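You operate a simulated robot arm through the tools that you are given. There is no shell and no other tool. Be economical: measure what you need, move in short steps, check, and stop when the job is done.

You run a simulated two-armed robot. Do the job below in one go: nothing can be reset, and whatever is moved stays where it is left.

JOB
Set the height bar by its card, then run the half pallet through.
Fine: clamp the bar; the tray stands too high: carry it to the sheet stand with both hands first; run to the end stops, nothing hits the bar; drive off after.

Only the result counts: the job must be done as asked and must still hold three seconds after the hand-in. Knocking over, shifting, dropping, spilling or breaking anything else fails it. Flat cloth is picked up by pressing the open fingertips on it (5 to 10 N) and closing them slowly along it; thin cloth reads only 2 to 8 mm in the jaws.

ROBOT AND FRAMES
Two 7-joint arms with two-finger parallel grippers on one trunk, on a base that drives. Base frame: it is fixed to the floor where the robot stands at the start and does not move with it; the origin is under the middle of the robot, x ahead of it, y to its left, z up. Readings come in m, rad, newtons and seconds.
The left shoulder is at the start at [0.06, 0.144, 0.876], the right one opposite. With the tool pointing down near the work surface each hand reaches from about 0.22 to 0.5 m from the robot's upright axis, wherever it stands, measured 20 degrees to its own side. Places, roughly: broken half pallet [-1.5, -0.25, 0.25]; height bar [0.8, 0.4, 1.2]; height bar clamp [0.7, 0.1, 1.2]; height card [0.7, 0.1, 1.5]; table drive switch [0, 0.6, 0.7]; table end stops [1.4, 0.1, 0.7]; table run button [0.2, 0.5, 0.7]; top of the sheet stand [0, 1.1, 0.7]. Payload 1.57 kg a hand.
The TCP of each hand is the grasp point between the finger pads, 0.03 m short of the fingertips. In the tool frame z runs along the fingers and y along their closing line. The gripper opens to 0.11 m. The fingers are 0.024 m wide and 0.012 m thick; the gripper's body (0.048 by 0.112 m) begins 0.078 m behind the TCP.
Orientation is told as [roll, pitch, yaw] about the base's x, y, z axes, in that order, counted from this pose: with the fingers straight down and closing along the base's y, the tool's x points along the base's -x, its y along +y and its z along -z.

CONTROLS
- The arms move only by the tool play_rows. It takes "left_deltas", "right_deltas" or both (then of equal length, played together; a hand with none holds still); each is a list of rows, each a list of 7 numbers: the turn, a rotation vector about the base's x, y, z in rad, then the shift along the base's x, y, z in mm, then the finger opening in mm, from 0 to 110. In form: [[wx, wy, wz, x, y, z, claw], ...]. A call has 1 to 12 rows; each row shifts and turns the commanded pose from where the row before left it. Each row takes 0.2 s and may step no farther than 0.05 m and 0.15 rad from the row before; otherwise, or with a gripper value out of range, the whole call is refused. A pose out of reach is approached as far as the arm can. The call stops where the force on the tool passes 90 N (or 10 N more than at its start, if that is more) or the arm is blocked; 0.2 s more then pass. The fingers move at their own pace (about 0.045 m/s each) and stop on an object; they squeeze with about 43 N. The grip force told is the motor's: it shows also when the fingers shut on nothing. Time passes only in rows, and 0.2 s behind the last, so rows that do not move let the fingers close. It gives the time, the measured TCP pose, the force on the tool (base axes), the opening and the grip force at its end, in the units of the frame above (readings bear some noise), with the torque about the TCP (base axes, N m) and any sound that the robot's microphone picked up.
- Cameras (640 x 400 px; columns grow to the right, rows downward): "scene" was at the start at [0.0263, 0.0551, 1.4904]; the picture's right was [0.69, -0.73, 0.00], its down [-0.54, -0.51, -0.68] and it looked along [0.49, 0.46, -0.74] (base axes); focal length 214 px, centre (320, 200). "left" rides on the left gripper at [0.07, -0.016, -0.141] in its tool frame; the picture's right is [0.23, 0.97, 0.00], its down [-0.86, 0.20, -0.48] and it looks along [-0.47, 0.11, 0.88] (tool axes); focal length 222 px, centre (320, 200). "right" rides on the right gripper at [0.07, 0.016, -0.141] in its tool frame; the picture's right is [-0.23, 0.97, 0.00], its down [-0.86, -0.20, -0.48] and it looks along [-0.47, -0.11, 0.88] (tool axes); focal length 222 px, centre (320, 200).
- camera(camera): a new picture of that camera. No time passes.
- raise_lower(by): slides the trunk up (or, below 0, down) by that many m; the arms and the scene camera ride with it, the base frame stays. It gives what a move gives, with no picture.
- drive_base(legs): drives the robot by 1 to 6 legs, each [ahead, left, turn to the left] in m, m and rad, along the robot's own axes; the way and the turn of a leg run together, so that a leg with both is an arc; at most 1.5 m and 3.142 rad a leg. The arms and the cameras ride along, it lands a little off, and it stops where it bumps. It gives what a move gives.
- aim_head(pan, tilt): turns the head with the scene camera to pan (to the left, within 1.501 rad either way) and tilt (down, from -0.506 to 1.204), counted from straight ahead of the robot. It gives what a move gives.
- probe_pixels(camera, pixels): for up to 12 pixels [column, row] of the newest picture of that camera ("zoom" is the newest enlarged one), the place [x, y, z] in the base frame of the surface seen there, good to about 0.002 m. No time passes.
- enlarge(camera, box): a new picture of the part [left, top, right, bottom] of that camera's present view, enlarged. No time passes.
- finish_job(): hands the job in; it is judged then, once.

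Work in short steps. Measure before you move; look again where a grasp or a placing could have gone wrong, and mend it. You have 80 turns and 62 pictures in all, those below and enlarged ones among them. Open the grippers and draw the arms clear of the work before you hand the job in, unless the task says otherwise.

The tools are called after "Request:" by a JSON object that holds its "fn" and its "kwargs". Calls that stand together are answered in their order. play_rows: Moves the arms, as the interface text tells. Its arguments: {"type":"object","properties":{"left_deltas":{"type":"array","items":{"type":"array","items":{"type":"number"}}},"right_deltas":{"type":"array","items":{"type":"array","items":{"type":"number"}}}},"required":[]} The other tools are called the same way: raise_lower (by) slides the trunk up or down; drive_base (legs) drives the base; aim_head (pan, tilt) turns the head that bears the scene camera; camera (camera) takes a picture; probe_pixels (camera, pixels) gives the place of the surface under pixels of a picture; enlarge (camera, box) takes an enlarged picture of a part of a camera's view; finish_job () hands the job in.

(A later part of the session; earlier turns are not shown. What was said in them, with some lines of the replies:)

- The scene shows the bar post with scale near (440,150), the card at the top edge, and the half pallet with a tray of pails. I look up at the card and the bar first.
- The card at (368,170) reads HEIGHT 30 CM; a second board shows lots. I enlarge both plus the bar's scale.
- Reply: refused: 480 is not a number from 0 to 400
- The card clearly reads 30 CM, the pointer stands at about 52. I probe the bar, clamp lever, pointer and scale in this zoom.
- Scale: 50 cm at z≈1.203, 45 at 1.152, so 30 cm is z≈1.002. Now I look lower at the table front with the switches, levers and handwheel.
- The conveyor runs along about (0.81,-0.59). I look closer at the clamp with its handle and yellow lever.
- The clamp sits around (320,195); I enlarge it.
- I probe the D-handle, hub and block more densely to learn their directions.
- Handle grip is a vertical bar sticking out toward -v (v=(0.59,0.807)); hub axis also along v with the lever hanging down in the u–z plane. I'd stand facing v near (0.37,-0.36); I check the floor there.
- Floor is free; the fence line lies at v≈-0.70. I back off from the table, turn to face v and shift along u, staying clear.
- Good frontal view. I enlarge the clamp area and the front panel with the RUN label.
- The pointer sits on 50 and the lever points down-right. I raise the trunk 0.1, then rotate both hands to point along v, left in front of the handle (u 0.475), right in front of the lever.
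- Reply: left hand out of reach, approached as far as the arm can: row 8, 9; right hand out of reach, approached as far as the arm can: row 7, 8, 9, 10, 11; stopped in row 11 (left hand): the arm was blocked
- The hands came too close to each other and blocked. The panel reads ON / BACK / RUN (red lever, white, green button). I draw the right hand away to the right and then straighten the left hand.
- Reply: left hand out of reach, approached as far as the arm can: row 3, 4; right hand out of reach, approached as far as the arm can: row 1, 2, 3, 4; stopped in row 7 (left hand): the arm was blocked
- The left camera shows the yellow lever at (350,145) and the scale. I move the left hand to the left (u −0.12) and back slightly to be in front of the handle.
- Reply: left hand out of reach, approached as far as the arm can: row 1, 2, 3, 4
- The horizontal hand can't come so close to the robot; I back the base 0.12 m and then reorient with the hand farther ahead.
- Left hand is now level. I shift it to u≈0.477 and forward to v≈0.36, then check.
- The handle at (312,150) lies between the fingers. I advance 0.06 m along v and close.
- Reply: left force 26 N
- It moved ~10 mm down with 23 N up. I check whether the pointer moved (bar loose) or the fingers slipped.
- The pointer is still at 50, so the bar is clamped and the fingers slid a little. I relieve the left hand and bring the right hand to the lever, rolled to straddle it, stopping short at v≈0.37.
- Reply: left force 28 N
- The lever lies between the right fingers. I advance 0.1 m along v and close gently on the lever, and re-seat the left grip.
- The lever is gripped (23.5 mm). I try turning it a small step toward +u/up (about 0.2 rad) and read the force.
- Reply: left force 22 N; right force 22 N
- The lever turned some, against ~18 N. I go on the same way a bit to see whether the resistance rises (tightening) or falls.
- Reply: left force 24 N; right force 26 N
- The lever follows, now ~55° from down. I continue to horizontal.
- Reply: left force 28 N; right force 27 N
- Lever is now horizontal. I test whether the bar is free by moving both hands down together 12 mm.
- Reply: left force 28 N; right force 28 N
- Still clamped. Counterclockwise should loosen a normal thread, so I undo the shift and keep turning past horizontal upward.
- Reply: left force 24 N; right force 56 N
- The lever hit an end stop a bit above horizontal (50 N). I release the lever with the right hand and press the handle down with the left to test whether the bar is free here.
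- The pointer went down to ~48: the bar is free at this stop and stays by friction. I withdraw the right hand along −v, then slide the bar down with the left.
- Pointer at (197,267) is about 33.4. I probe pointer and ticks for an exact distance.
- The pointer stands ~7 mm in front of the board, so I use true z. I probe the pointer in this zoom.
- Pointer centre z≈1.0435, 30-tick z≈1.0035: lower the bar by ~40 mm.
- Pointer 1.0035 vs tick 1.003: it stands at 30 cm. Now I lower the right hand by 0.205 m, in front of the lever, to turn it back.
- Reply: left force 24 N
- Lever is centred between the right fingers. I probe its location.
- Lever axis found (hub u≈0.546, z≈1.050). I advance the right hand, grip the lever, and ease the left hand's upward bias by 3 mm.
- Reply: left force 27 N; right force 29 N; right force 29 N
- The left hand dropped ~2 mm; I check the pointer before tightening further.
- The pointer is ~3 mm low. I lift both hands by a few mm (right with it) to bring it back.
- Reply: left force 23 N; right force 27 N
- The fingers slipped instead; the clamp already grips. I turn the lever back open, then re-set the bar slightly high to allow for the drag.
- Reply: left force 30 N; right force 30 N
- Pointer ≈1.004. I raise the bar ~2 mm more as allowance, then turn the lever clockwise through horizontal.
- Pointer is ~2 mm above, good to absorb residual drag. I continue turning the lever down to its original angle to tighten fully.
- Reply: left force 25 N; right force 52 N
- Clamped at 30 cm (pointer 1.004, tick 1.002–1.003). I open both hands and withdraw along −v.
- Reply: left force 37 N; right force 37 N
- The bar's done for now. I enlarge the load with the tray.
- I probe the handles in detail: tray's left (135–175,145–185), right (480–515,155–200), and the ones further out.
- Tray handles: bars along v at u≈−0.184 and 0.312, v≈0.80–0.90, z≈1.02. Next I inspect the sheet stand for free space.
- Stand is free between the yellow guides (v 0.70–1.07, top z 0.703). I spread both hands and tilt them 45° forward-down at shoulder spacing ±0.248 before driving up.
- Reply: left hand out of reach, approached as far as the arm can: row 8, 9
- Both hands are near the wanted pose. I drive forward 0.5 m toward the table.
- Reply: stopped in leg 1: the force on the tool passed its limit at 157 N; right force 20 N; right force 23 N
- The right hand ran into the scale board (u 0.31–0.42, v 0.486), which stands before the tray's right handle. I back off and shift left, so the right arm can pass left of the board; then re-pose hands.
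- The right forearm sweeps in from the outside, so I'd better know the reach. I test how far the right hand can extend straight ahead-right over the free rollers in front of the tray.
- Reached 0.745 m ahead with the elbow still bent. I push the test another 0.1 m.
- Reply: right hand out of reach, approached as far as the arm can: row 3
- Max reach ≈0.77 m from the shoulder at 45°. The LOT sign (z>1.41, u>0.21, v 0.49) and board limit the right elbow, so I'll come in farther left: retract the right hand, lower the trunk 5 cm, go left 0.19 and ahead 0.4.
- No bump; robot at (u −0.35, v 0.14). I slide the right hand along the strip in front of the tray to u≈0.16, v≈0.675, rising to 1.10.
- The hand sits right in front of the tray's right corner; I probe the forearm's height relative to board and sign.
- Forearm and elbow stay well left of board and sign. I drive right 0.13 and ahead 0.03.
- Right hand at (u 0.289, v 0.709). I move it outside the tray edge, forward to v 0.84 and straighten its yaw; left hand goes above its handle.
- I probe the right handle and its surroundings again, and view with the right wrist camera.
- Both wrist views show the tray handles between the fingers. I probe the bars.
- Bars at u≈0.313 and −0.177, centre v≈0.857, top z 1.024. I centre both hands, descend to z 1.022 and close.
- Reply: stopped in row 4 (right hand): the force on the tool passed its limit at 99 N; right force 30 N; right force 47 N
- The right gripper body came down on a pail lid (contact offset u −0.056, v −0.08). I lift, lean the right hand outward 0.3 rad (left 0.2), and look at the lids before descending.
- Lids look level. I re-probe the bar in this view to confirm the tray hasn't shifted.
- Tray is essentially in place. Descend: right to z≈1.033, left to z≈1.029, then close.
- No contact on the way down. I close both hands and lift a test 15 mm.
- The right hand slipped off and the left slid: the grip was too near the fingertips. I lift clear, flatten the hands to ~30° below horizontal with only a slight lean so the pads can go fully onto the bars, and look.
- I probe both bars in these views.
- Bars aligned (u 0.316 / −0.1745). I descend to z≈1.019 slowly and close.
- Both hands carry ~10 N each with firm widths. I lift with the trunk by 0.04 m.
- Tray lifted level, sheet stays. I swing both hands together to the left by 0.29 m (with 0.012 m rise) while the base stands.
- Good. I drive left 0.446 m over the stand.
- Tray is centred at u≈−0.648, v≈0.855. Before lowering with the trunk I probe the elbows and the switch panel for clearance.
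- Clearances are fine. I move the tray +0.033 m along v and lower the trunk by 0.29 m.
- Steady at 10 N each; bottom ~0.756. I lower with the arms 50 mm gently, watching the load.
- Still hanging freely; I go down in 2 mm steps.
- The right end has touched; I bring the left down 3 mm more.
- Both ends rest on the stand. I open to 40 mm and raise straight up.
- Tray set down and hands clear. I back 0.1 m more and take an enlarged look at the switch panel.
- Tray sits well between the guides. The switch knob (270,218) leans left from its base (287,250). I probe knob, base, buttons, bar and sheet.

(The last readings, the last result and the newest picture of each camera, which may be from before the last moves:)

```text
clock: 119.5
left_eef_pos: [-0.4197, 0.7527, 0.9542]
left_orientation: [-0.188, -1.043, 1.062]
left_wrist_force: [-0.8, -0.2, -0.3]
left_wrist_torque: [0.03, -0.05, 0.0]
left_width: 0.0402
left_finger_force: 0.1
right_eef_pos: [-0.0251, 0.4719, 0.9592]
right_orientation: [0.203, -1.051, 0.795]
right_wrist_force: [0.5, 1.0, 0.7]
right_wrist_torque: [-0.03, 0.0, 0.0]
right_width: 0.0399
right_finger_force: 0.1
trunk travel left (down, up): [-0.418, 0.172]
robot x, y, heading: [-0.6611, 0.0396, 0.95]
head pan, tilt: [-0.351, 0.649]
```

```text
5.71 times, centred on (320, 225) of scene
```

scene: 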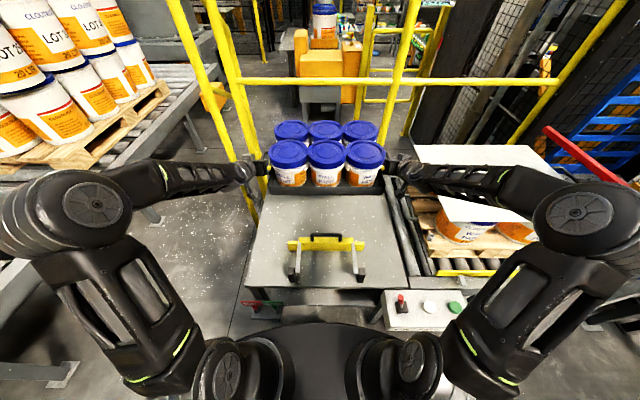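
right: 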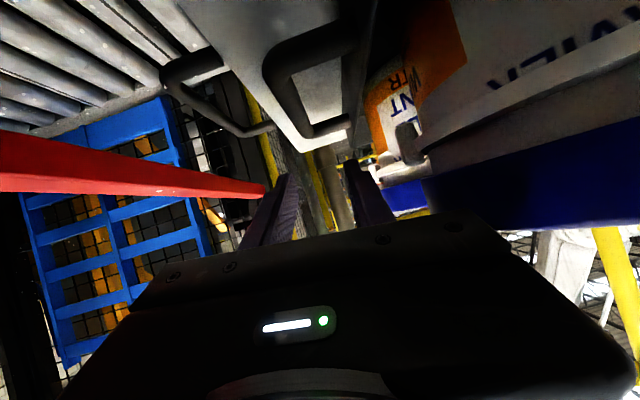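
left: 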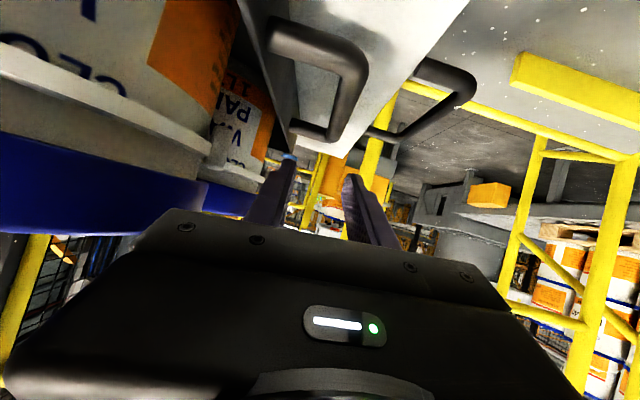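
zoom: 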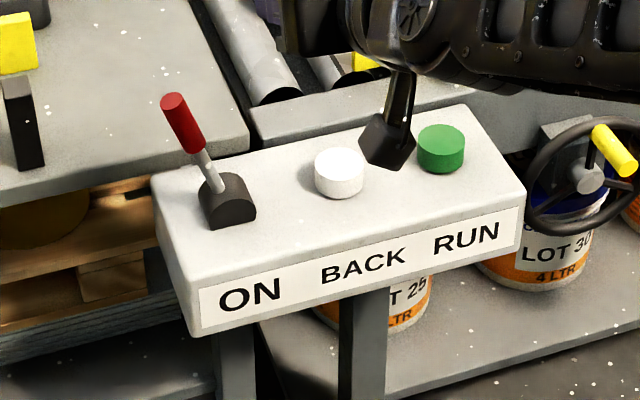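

Drive switch leans −u (off); RUN is the green button at (u −0.148, v 0.449). I drive forward 0.2 m, close the right fingers and bring them left of the knob.

Request:
{"fn": "drive_base", "kwargs": {"legs": [[0.2, 0, -0.01]]}}

Request:
{"fn": "play_rows", "kwargs": {"right_deltas": [[0, 0, 0, -37.8, -2.3, 0, 0], [0, 0, 0, -37.8, -2.3, 0, 0], [0, 0, 0, -37.8, -2.3, 0, 0], [0, 0, 0, -37.8, -2.3, 0, 0], [0, 0, 0, -37.8, -2.3, 0, 0], [0, 0, 0, 0, 0, 0, 0]]}}

```text
clock: 121.1
left_eef_pos: [-0.2951, 0.9142, 0.954]
left_orientation: [-0.19, -1.042, 1.051]
left_wrist_force: [0.4, -0.5, -0.6]
left_wrist_torque: [0.02, -0.02, 0.0]
left_width: 0.0399
left_finger_force: 0.1
right_eef_pos: [0.0969, 0.6277, 0.9573]
right_orientation: [0.204, -1.05, 0.783]
right_wrist_force: [-1.4, -0.4, -0.9]
right_wrist_torque: [0.0, 0.0, 0.0]
right_width: 0.0399
right_finger_force: 0.1
trunk travel left (down, up): [-0.418, 0.172]
robot x, y, heading: [-0.5416, 0.2014, 0.941]
head pan, tilt: [-0.351, 0.649]
```

```text
clock: 122.5
left_eef_pos: [-0.2966, 0.9133, 0.955]
left_orientation: [-0.188, -1.043, 1.053]
left_wrist_force: [0.4, 0.2, -0.3]
left_wrist_torque: [0.0, 0.0, 0.03]
left_width: 0.0401
left_finger_force: 0.2
right_eef_pos: [-0.092, 0.6157, 0.9555]
right_orientation: [0.205, -1.052, 0.784]
right_wrist_force: [-0.5, 0.4, 1.0]
right_wrist_torque: [0.02, 0.03, 0.0]
right_width: 0.0002
right_finger_force: 21.8
trunk travel left (down, up): [-0.418, 0.172]
robot x, y, heading: [-0.5427, 0.2023, 0.943]
head pan, tilt: [-0.351, 0.649]
5 turns are left
```

Only a few turns remain, so I bundle: lower left of the knob, push it +u about 0.11 m, then back off and up.

Request:
{"fn": "play_rows", "kwargs": {"right_deltas": [[0, 0, 0, 0, 4, -40, 0], [0, 0, 0, 0, 4, -40, 0], [0, 0, 0, 0, 0, -40, 0], [0, 0, 0, 0, 0, -32, 0], [0, 0, 0, 0, 0, 0, 0]]}}

Request:
{"fn": "play_rows", "kwargs": {"right_deltas": [[0, 0, 0, 11.3, -8.3, 0, 0], [0, 0, 0, 11.3, -8.3, 0, 0], [0, 0, 0, 11.3, -8.3, 0, 0], [0, 0, 0, 11.3, -8.3, 0, 0], [0, 0, 0, 11.3, -8.3, 0, 0], [0, 0, 0, 11.3, -8.3, 0, 0], [0, 0, 0, 11.3, -8.3, 0, 0], [0, 0, 0, 11.3, -8.3, 0, 0], [0, 0, 0, 0, 0, 0, 0]]}}

Request:
{"fn": "play_rows", "kwargs": {"right_deltas": [[0, 0, 0, -20, 14.5, 0, 0], [0, 0, 0, 0, 0, 40, 0], [0, 0, 0, 0, 0, 40, 0], [0, 0, 0, 0, 0, 30, 0], [0, 0, 0, 0, 0, 0, 0]]}}

Request:
{"fn": "enlarge", "kwargs": {"camera": "scene", "box": [160, 160, 480, 360]}}

```text
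clock: 123.7
left_eef_pos: [-0.2968, 0.9139, 0.9567]
left_orientation: [-0.189, -1.042, 1.054]
left_wrist_force: [-0.1, -0.3, -0.3]
left_wrist_torque: [-0.03, -0.03, -0.03]
left_width: 0.0399
left_finger_force: 0.1
right_eef_pos: [-0.0912, 0.6264, 0.8053]
right_orientation: [0.205, -1.051, 0.783]
right_wrist_force: [-0.1, -0.8, 0.0]
right_wrist_torque: [0.01, -0.01, 0.0]
right_width: 0.0001
right_finger_force: 21.6
trunk travel left (down, up): [-0.418, 0.172]
robot x, y, heading: [-0.5446, 0.2017, 0.938]
head pan, tilt: [-0.351, 0.649]
```

```text
clock: 125.7
left_eef_pos: [-0.2971, 0.9127, 0.9541]
left_orientation: [-0.188, -1.041, 1.053]
left_wrist_force: [-0.9, 0.0, 0.6]
left_wrist_torque: [-0.02, -0.01, 0.05]
left_width: 0.0401
left_finger_force: 0.1
right_eef_pos: [-0.0036, 0.559, 0.8057]
right_orientation: [0.202, -1.051, 0.788]
right_wrist_force: [-4.8, 2.9, 0.0]
right_wrist_torque: [0.06, 0.12, 0.08]
right_width: 0.0
right_finger_force: 21.0
trunk travel left (down, up): [-0.418, 0.172]
robot x, y, heading: [-0.5455, 0.205, 0.945]
head pan, tilt: [-0.351, 0.649]
```

```text
clock: 126.9
left_eef_pos: [-0.2961, 0.9138, 0.9536]
left_orientation: [-0.187, -1.041, 1.053]
left_wrist_force: [-0.6, -0.2, 0.1]
left_wrist_torque: [-0.05, 0.02, 0.02]
left_width: 0.0401
left_finger_force: 0.0
right_eef_pos: [-0.0226, 0.5709, 0.9167]
right_orientation: [0.207, -1.051, 0.785]
right_wrist_force: [-0.2, 0.1, 0.2]
right_wrist_torque: [0.01, -0.03, -0.01]
right_width: 0.0
right_finger_force: 21.3
trunk travel left (down, up): [-0.418, 0.172]
robot x, y, heading: [-0.5455, 0.2002, 0.944]
head pan, tilt: [-0.351, 0.649]
```

```text
2.00 times, centred on (320, 260) of scene
4 turns are left
```

zoom: 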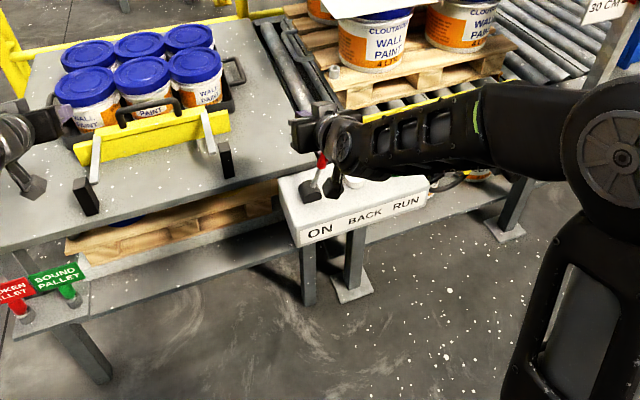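

The switch now leans right (on). Next bundle: move over RUN (u −0.148), press down, hold about 10 s, lift, then look at the far end.

Request:
{"fn": "play_rows", "kwargs": {"right_deltas": [[0, 0, 0, 31.2, -27.5, 0, 0], [0, 0, 0, 31.2, -27.5, 0, 0], [0, 0, 0, 31.2, -27.5, 0, 0], [0, 0, 0, 31.2, -27.5, 0, 0], [0, 0, 0, 31.2, -27.5, 0, 0], [0, 0, 0, 0, 0, -40, 0], [0, 0, 0, 0, 0, -40, 0], [0, 0, 0, 0, 0, -40, 0], [0, 0, 0, 0, 0, -32, 0], [0, 0, 0, 0, 0, 0, 0]]}}

Request:
{"fn": "play_rows", "kwargs": {"right_deltas": [[0, 0, 0, 0, 0, -10, 0], [0, 0, 0, 0, 0, -10, 0], [0, 0, 0, 0, 0, -10, 0], [0, 0, 0, 0, 0, -8, 0], [0, 0, 0, 0, 0, -5, 0], [0, 0, 0, 0, 0, 0, 0], [0, 0, 0, 0, 0, 0, 0]]}}

Request:
{"fn": "play_rows", "kwargs": {"right_deltas": [[0, 0, 0, 0, 0, 0, 0], [0, 0, 0, 0, 0, 0, 0], [0, 0, 0, 0, 0, 0, 0], [0, 0, 0, 0, 0, 0, 0], [0, 0, 0, 0, 0, 0, 0], [0, 0, 0, 0, 0, 0, 0], [0, 0, 0, 0, 0, 0, 0], [0, 0, 0, 0, 0, 0, 0], [0, 0, 0, 0, 0, 0, 0], [0, 0, 0, 0, 0, 0, 0], [0, 0, 0, 0, 0, 0, 0], [0, 0, 0, 0, 0, 0, 0]]}}

Request:
{"fn": "play_rows", "kwargs": {"right_deltas": [[0, 0, 0, 0, 0, 0, 0], [0, 0, 0, 0, 0, 0, 0], [0, 0, 0, 0, 0, 0, 0], [0, 0, 0, 0, 0, 0, 0], [0, 0, 0, 0, 0, 0, 0], [0, 0, 0, 0, 0, 0, 0], [0, 0, 0, 0, 0, 0, 0], [0, 0, 0, 0, 0, 0, 0], [0, 0, 0, 0, 0, 0, 0], [0, 0, 0, 0, 0, 0, 0], [0, 0, 0, 0, 0, 0, 0], [0, 0, 0, 0, 0, 0, 0]]}}

Request:
{"fn": "play_rows", "kwargs": {"right_deltas": [[0, 0, 0, 0, 0, 0, 0], [0, 0, 0, 0, 0, 0, 0], [0, 0, 0, 0, 0, 0, 0], [0, 0, 0, 0, 0, 0, 0], [0, 0, 0, 0, 0, 0, 0], [0, 0, 0, 0, 0, 0, 0], [0, 0, 0, 0, 0, 0, 0], [0, 0, 0, 0, 0, 0, 0], [0, 0, 0, 0, 0, 0, 0], [0, 0, 0, 0, 0, 0, 0], [0, 0, 0, 0, 0, 0, 0], [0, 0, 0, 0, 0, 0, 0]]}}

Request:
{"fn": "play_rows", "kwargs": {"right_deltas": [[0, 0, 0, 0, 0, 0, 0], [0, 0, 0, 0, 0, 0, 0], [0, 0, 0, 0, 0, 0, 0], [0, 0, 0, 0, 0, 0, 0], [0, 0, 0, 0, 0, 0, 0], [0, 0, 0, 0, 0, 0, 0], [0, 0, 0, 0, 0, 0, 0], [0, 0, 0, 0, 0, 0, 0], [0, 0, 0, 0, 0, 40, 0], [0, 0, 0, 0, 0, 40, 0], [0, 0, 0, 0, 0, 40, 0], [0, 0, 0, 0, 0, 0, 0]]}}

Request:
{"fn": "aim_head", "kwargs": {"pan": -0.75, "tilt": 0.45}}

Request:
{"fn": "camera", "kwargs": {"camera": "scene"}}

```text
clock: 129.1
left_eef_pos: [-0.2962, 0.9127, 0.9566]
left_orientation: [-0.19, -1.042, 1.052]
left_wrist_force: [0.4, -0.4, -0.1]
left_wrist_torque: [-0.01, -0.01, 0.03]
left_width: 0.0402
left_finger_force: 0.1
right_eef_pos: [0.1353, 0.4333, 0.7625]
right_orientation: [0.204, -1.054, 0.784]
right_wrist_force: [-0.3, -0.1, -0.1]
right_wrist_torque: [0.0, 0.0, 0.01]
right_width: 0.0
right_finger_force: 21.2
trunk travel left (down, up): [-0.418, 0.172]
robot x, y, heading: [-0.5437, 0.2028, 0.938]
head pan, tilt: [-0.351, 0.649]
```

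```text
clock: 130.7
left_eef_pos: [-0.2975, 0.9129, 0.9545]
left_orientation: [-0.189, -1.042, 1.053]
left_wrist_force: [0.9, -0.1, 0.4]
left_wrist_torque: [0.01, 0.0, 0.0]
left_width: 0.0399
left_finger_force: 0.1
right_eef_pos: [0.1346, 0.4337, 0.7214]
right_orientation: [0.204, -1.054, 0.783]
right_wrist_force: [3.2, -0.7, 7.1]
right_wrist_torque: [0.08, -0.15, -0.01]
right_width: 0.0
right_finger_force: 20.8
trunk travel left (down, up): [-0.418, 0.172]
robot x, y, heading: [-0.5394, 0.2017, 0.94]
head pan, tilt: [-0.351, 0.649]
heard: click
```

```text
clock: 133.3
left_eef_pos: [-0.2969, 0.9132, 0.9552]
left_orientation: [-0.188, -1.043, 1.053]
left_wrist_force: [0.0, -0.3, 0.0]
left_wrist_torque: [-0.02, 0.01, -0.01]
left_width: 0.0399
left_finger_force: 0.0
right_eef_pos: [0.1337, 0.434, 0.7224]
right_orientation: [0.204, -1.053, 0.785]
right_wrist_force: [3.7, 1.3, 10.8]
right_wrist_torque: [0.24, -0.21, -0.02]
right_width: 0.0
right_finger_force: 21.3
trunk travel left (down, up): [-0.418, 0.172]
robot x, y, heading: [-0.544, 0.203, 0.942]
head pan, tilt: [-0.351, 0.649]
```

```text
clock: 135.9
left_eef_pos: [-0.298, 0.913, 0.955]
left_orientation: [-0.188, -1.043, 1.051]
left_wrist_force: [0.0, 0.3, -0.7]
left_wrist_torque: [0.02, 0.03, -0.01]
left_width: 0.04
left_finger_force: 0.1
right_eef_pos: [0.1336, 0.4335, 0.7229]
right_orientation: [0.204, -1.052, 0.784]
right_wrist_force: [0.5, 0.8, 11.1]
right_wrist_torque: [0.23, -0.17, -0.02]
right_width: 0.0
right_finger_force: 21.2
trunk travel left (down, up): [-0.418, 0.172]
robot x, y, heading: [-0.5425, 0.1999, 0.945]
head pan, tilt: [-0.351, 0.649]
```

```text
clock: 138.5
left_eef_pos: [-0.2977, 0.9126, 0.9546]
left_orientation: [-0.189, -1.04, 1.052]
left_wrist_force: [-0.1, -0.2, -0.5]
left_wrist_torque: [-0.02, 0.0, 0.01]
left_width: 0.04
left_finger_force: 0.0
right_eef_pos: [0.1338, 0.434, 0.7225]
right_orientation: [0.204, -1.052, 0.785]
right_wrist_force: [-0.2, 1.3, 11.1]
right_wrist_torque: [0.18, -0.13, 0.02]
right_width: 0.0
right_finger_force: 21.2
trunk travel left (down, up): [-0.418, 0.172]
robot x, y, heading: [-0.5379, 0.2002, 0.946]
head pan, tilt: [-0.351, 0.649]
```

```text
clock: 141.1
left_eef_pos: [-0.2963, 0.9123, 0.9556]
left_orientation: [-0.188, -1.042, 1.052]
left_wrist_force: [-0.4, 1.1, -0.3]
left_wrist_torque: [-0.02, -0.03, -0.01]
left_width: 0.0404
left_finger_force: 0.1
right_eef_pos: [0.1331, 0.433, 0.8416]
right_orientation: [0.206, -1.052, 0.783]
right_wrist_force: [-0.9, 0.2, -0.3]
right_wrist_torque: [-0.02, -0.02, -0.03]
right_width: 0.0001
right_finger_force: 21.2
trunk travel left (down, up): [-0.418, 0.172]
robot x, y, heading: [-0.5453, 0.1987, 0.942]
head pan, tilt: [-0.351, 0.649]
```

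```text
clock: 141.9
left_eef_pos: [-0.2962, 0.9136, 0.9545]
left_orientation: [-0.188, -1.042, 1.053]
left_wrist_force: [0.1, -0.5, 0.2]
left_wrist_torque: [-0.02, 0.02, -0.01]
left_width: 0.0399
left_finger_force: 0.1
right_eef_pos: [0.1321, 0.4324, 0.8403]
right_orientation: [0.204, -1.052, 0.782]
right_wrist_force: [0.0, 0.5, 0.4]
right_wrist_torque: [0.01, 0.0, -0.01]
right_width: 0.0
right_finger_force: 21.6
trunk travel left (down, up): [-0.418, 0.172]
robot x, y, heading: [-0.5436, 0.2043, 0.933]
head pan, tilt: [-0.75, 0.45]
```

```text
0 pictures are left
3 turns are left
```

scene: 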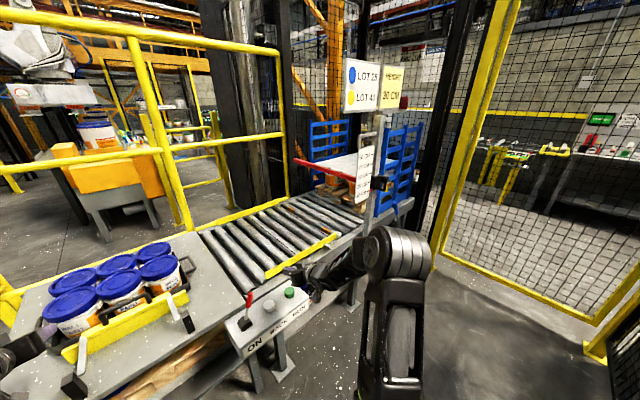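

The load has passed under the bar to the blue end gates; the switch is on. I probe the sheet's place in this picture and let some more time pass.

Request:
{"fn": "probe_pixels", "kwargs": {"camera": "scene", "pixels": [[320, 165], [345, 172], [352, 155], [305, 163], [300, 166], [322, 185], [335, 182], [249, 296], [246, 310], [252, 322], [330, 190], [375, 160]]}}

Request:
{"fn": "play_rows", "kwargs": {"right_deltas": [[0, 0, 0, 0, 0, 0, 0], [0, 0, 0, 0, 0, 0, 0], [0, 0, 0, 0, 0, 0, 0], [0, 0, 0, 0, 0, 0, 0], [0, 0, 0, 0, 0, 0, 0], [0, 0, 0, 0, 0, 0, 0], [0, 0, 0, 0, 0, 0, 0], [0, 0, 0, 0, 0, 0, 0], [0, 0, 0, 0, 0, 0, 0], [0, 0, 0, 0, 0, 0, 0], [0, 0, 0, 0, 0, 0, 0], [0, 0, 0, 0, 0, 0, 0]]}}

Request:
{"fn": "play_rows", "kwargs": {"right_deltas": [[0, 0, 0, 0, 0, 0, 0], [0, 0, 0, 0, 0, 0, 0], [0, 0, 0, 0, 0, 0, 0], [0, 0, 0, 0, 0, 0, 0], [0, 0, 0, 0, 0, 0, 0], [0, 0, 0, 0, 0, 0, 0], [0, 0, 0, 0, 0, 0, 0], [0, 0, 0, 0, 0, 0, 0], [0, 0, 0, 0, 0, 0, 0], [0, 0, 0, 0, 0, 0, 0], [0, 0, 0, 0, 0, 0, 0], [0, 0, 0, 0, 0, 0, 0]]}}

```text
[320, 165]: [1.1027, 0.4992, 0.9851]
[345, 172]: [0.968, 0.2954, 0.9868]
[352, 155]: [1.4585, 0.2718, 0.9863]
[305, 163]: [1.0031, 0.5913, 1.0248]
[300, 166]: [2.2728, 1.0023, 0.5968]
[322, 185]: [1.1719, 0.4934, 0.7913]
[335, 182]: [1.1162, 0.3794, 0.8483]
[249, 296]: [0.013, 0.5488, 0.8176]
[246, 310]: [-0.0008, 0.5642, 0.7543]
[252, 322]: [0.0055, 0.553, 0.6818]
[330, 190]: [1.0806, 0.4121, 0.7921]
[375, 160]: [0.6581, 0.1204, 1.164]
```

```text
clock: 144.5
left_eef_pos: [-0.2977, 0.9134, 0.9544]
left_orientation: [-0.188, -1.04, 1.053]
left_wrist_force: [0.0, -0.6, 0.7]
left_wrist_torque: [0.01, -0.01, 0.0]
left_width: 0.04
left_finger_force: 0.2
right_eef_pos: [0.1329, 0.4332, 0.8424]
right_orientation: [0.205, -1.053, 0.783]
right_wrist_force: [0.5, 0.1, 0.6]
right_wrist_torque: [-0.02, 0.01, 0.01]
right_width: 0.0
right_finger_force: 21.4
trunk travel left (down, up): [-0.418, 0.172]
robot x, y, heading: [-0.5407, 0.2, 0.947]
head pan, tilt: [-0.75, 0.45]
```

```text
clock: 147.1
left_eef_pos: [-0.2969, 0.9139, 0.9543]
left_orientation: [-0.188, -1.041, 1.052]
left_wrist_force: [-0.6, 0.2, 0.5]
left_wrist_torque: [0.02, 0.0, 0.01]
left_width: 0.0401
left_finger_force: 0.1
right_eef_pos: [0.1332, 0.4341, 0.8418]
right_orientation: [0.205, -1.052, 0.782]
right_wrist_force: [-0.2, -0.1, 0.2]
right_wrist_torque: [0.01, -0.03, 0.01]
right_width: 0.0002
right_finger_force: 21.3
trunk travel left (down, up): [-0.418, 0.172]
robot x, y, heading: [-0.5413, 0.2028, 0.944]
head pan, tilt: [-0.75, 0.45]
2 turns are left
```

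Pallet's trailing face is at u≈0.63, i.e. moved ~0.8 m with its front at the end stops (u≈1.07). Now I flip the drive switch back off (push −u), retreat, open, and drive clear.

Request:
{"fn": "play_rows", "kwargs": {"right_deltas": [[0, 0, 0, -22.9, 25.9, 0, 0], [0, 0, 0, -22.9, 25.9, 0, 0], [0, 0, 0, -22.9, 25.9, 0, 0], [0, 0, 0, 0, 0, -19, 0], [0, 0, 0, 0, 0, -19, 0], [0, 0, 0, 0, 0, 0, 0]]}}

Request:
{"fn": "play_rows", "kwargs": {"right_deltas": [[0, 0, 0, -12.9, 9.4, 0, 0], [0, 0, 0, -12.9, 9.4, 0, 0], [0, 0, 0, -12.9, 9.4, 0, 0], [0, 0, 0, -12.9, 9.4, 0, 0], [0, 0, 0, -12.9, 9.4, 0, 0], [0, 0, 0, -12.9, 9.4, 0, 0], [0, 0, 0, -12.9, 9.4, 0, 0], [0, 0, 0, -12.9, 9.4, 0, 0], [0, 0, 0, 0, 0, 0, 0]]}}

Request:
{"fn": "play_rows", "kwargs": {"right_deltas": [[0, 0, 0, 18, -13, 0, 0], [0, 0, 0, 0, 0, 40, 0], [0, 0, 0, 0, 0, 40, 0], [0, 0, 0, 0, 0, 40, 0], [0, 0, 0, 0, 0, 0, 110], [0, 0, 0, 0, 0, 0, 110], [0, 0, 0, 0, 0, 0, 110]], "left_deltas": [[0, 0, 0, 0, 0, 0, 110], [0, 0, 0, 0, 0, 0, 110], [0, 0, 0, 0, 0, 0, 110], [0, 0, 0, 0, 0, 0, 110], [0, 0, 0, 0, 0, 0, 110], [0, 0, 0, 0, 0, 0, 110], [0, 0, 0, 0, 0, 0, 110]]}}

Request:
{"fn": "drive_base", "kwargs": {"legs": [[-0.3, 0, 0]]}}

```text
clock: 148.5
left_eef_pos: [-0.2977, 0.913, 0.9553]
left_orientation: [-0.188, -1.041, 1.052]
left_wrist_force: [0.0, 0.2, 0.3]
left_wrist_torque: [0.0, -0.02, 0.0]
left_width: 0.0399
left_finger_force: 0.0
right_eef_pos: [0.0672, 0.5109, 0.8045]
right_orientation: [0.204, -1.053, 0.783]
right_wrist_force: [0.4, -0.4, -0.1]
right_wrist_torque: [0.02, -0.01, 0.04]
right_width: 0.0
right_finger_force: 21.2
trunk travel left (down, up): [-0.418, 0.172]
robot x, y, heading: [-0.5422, 0.1998, 0.942]
head pan, tilt: [-0.75, 0.45]
```

```text
clock: 150.5
left_eef_pos: [-0.2917, 0.9086, 0.9556]
left_orientation: [-0.181, -1.045, 1.042]
left_wrist_force: [0.3, -0.4, 0.0]
left_wrist_torque: [-0.02, 0.03, 0.0]
left_width: 0.0401
left_finger_force: 0.1
right_eef_pos: [-0.022, 0.5749, 0.8018]
right_orientation: [0.204, -1.058, 0.753]
right_wrist_force: [50.5, -33.2, 11.9]
right_wrist_torque: [-0.32, -0.74, -0.55]
right_width: 0.0001
right_finger_force: 21.4
trunk travel left (down, up): [-0.418, 0.172]
robot x, y, heading: [-0.5416, 0.2003, 0.94]
head pan, tilt: [-0.75, 0.45]
```

```text
clock: 152.1
left_eef_pos: [-0.2966, 0.9137, 0.9549]
left_orientation: [-0.189, -1.041, 1.052]
left_wrist_force: [-0.7, 0.3, -0.9]
left_wrist_torque: [0.05, -0.02, 0.0]
left_width: 0.11
left_finger_force: 0.1
right_eef_pos: [-0.0199, 0.5718, 0.9238]
right_orientation: [0.203, -1.051, 0.783]
right_wrist_force: [-0.4, -0.4, 0.2]
right_wrist_torque: [-0.02, 0.01, 0.0]
right_width: 0.0681
right_finger_force: 0.0
trunk travel left (down, up): [-0.418, 0.172]
robot x, y, heading: [-0.5432, 0.2029, 0.945]
head pan, tilt: [-0.75, 0.45]
```

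```text
clock: 154.0
left_eef_pos: [-0.4457, 0.7121, 0.9538]
left_orientation: [-0.187, -1.041, 1.052]
left_wrist_force: [0.0, -0.5, 0.0]
left_wrist_torque: [0.01, 0.0, 0.01]
left_width: 0.1098
left_finger_force: 0.0
right_eef_pos: [-0.1678, 0.3698, 0.923]
right_orientation: [0.205, -1.051, 0.787]
right_wrist_force: [1.0, -0.3, 0.6]
right_wrist_torque: [0.03, 0.0, 0.01]
right_width: 0.1101
right_finger_force: 0.1
trunk travel left (down, up): [-0.418, 0.172]
robot x, y, heading: [-0.6914, -0.0041, 0.946]
head pan, tilt: [-0.75, 0.45]
stopped in leg 1: the robot was blocked; the commanded pose is now the measured one
1 turns are left
```

The lever met its stop with the push ending at u −0.357, so the drive is off; both hands are open and clear, and the base stopped about 0.05 m short because something behind blocked it. I hand in.

Request:
{"fn": "finish_job", "kwargs": {}}

```text
The job is handed in.
```

I handed the job in with every step done, but with no pictures left I couldn't look at the final state.

- **Height bar:** clamped at 30 cm, as its card says. The pointer read within about 2 mm of the 30 mark.
- **Tray:** lifted off with both hands and standing on the sheet stand between its yellow guides. An earlier grip slipped off the tray's handle before the lift, but nothing fell.
- **Half pallet:** went under the bar and on to the end stops. I judge this from one picture and measured positions, about 0.8 m of travel. I saw no sign that anything touched the bar.
- **Drive:** switched off. The lever met its stop under about 60 N, but I didn't see it afterwards.

There were three bumps along the way:
- The right hand hit the scale board at 157 N; it looked undamaged afterwards.
- The right gripper pressed on a pail lid at about 99 N; the lids still looked level.
- The base stopped short on its last move back, blocked from behind, probably by the fence.
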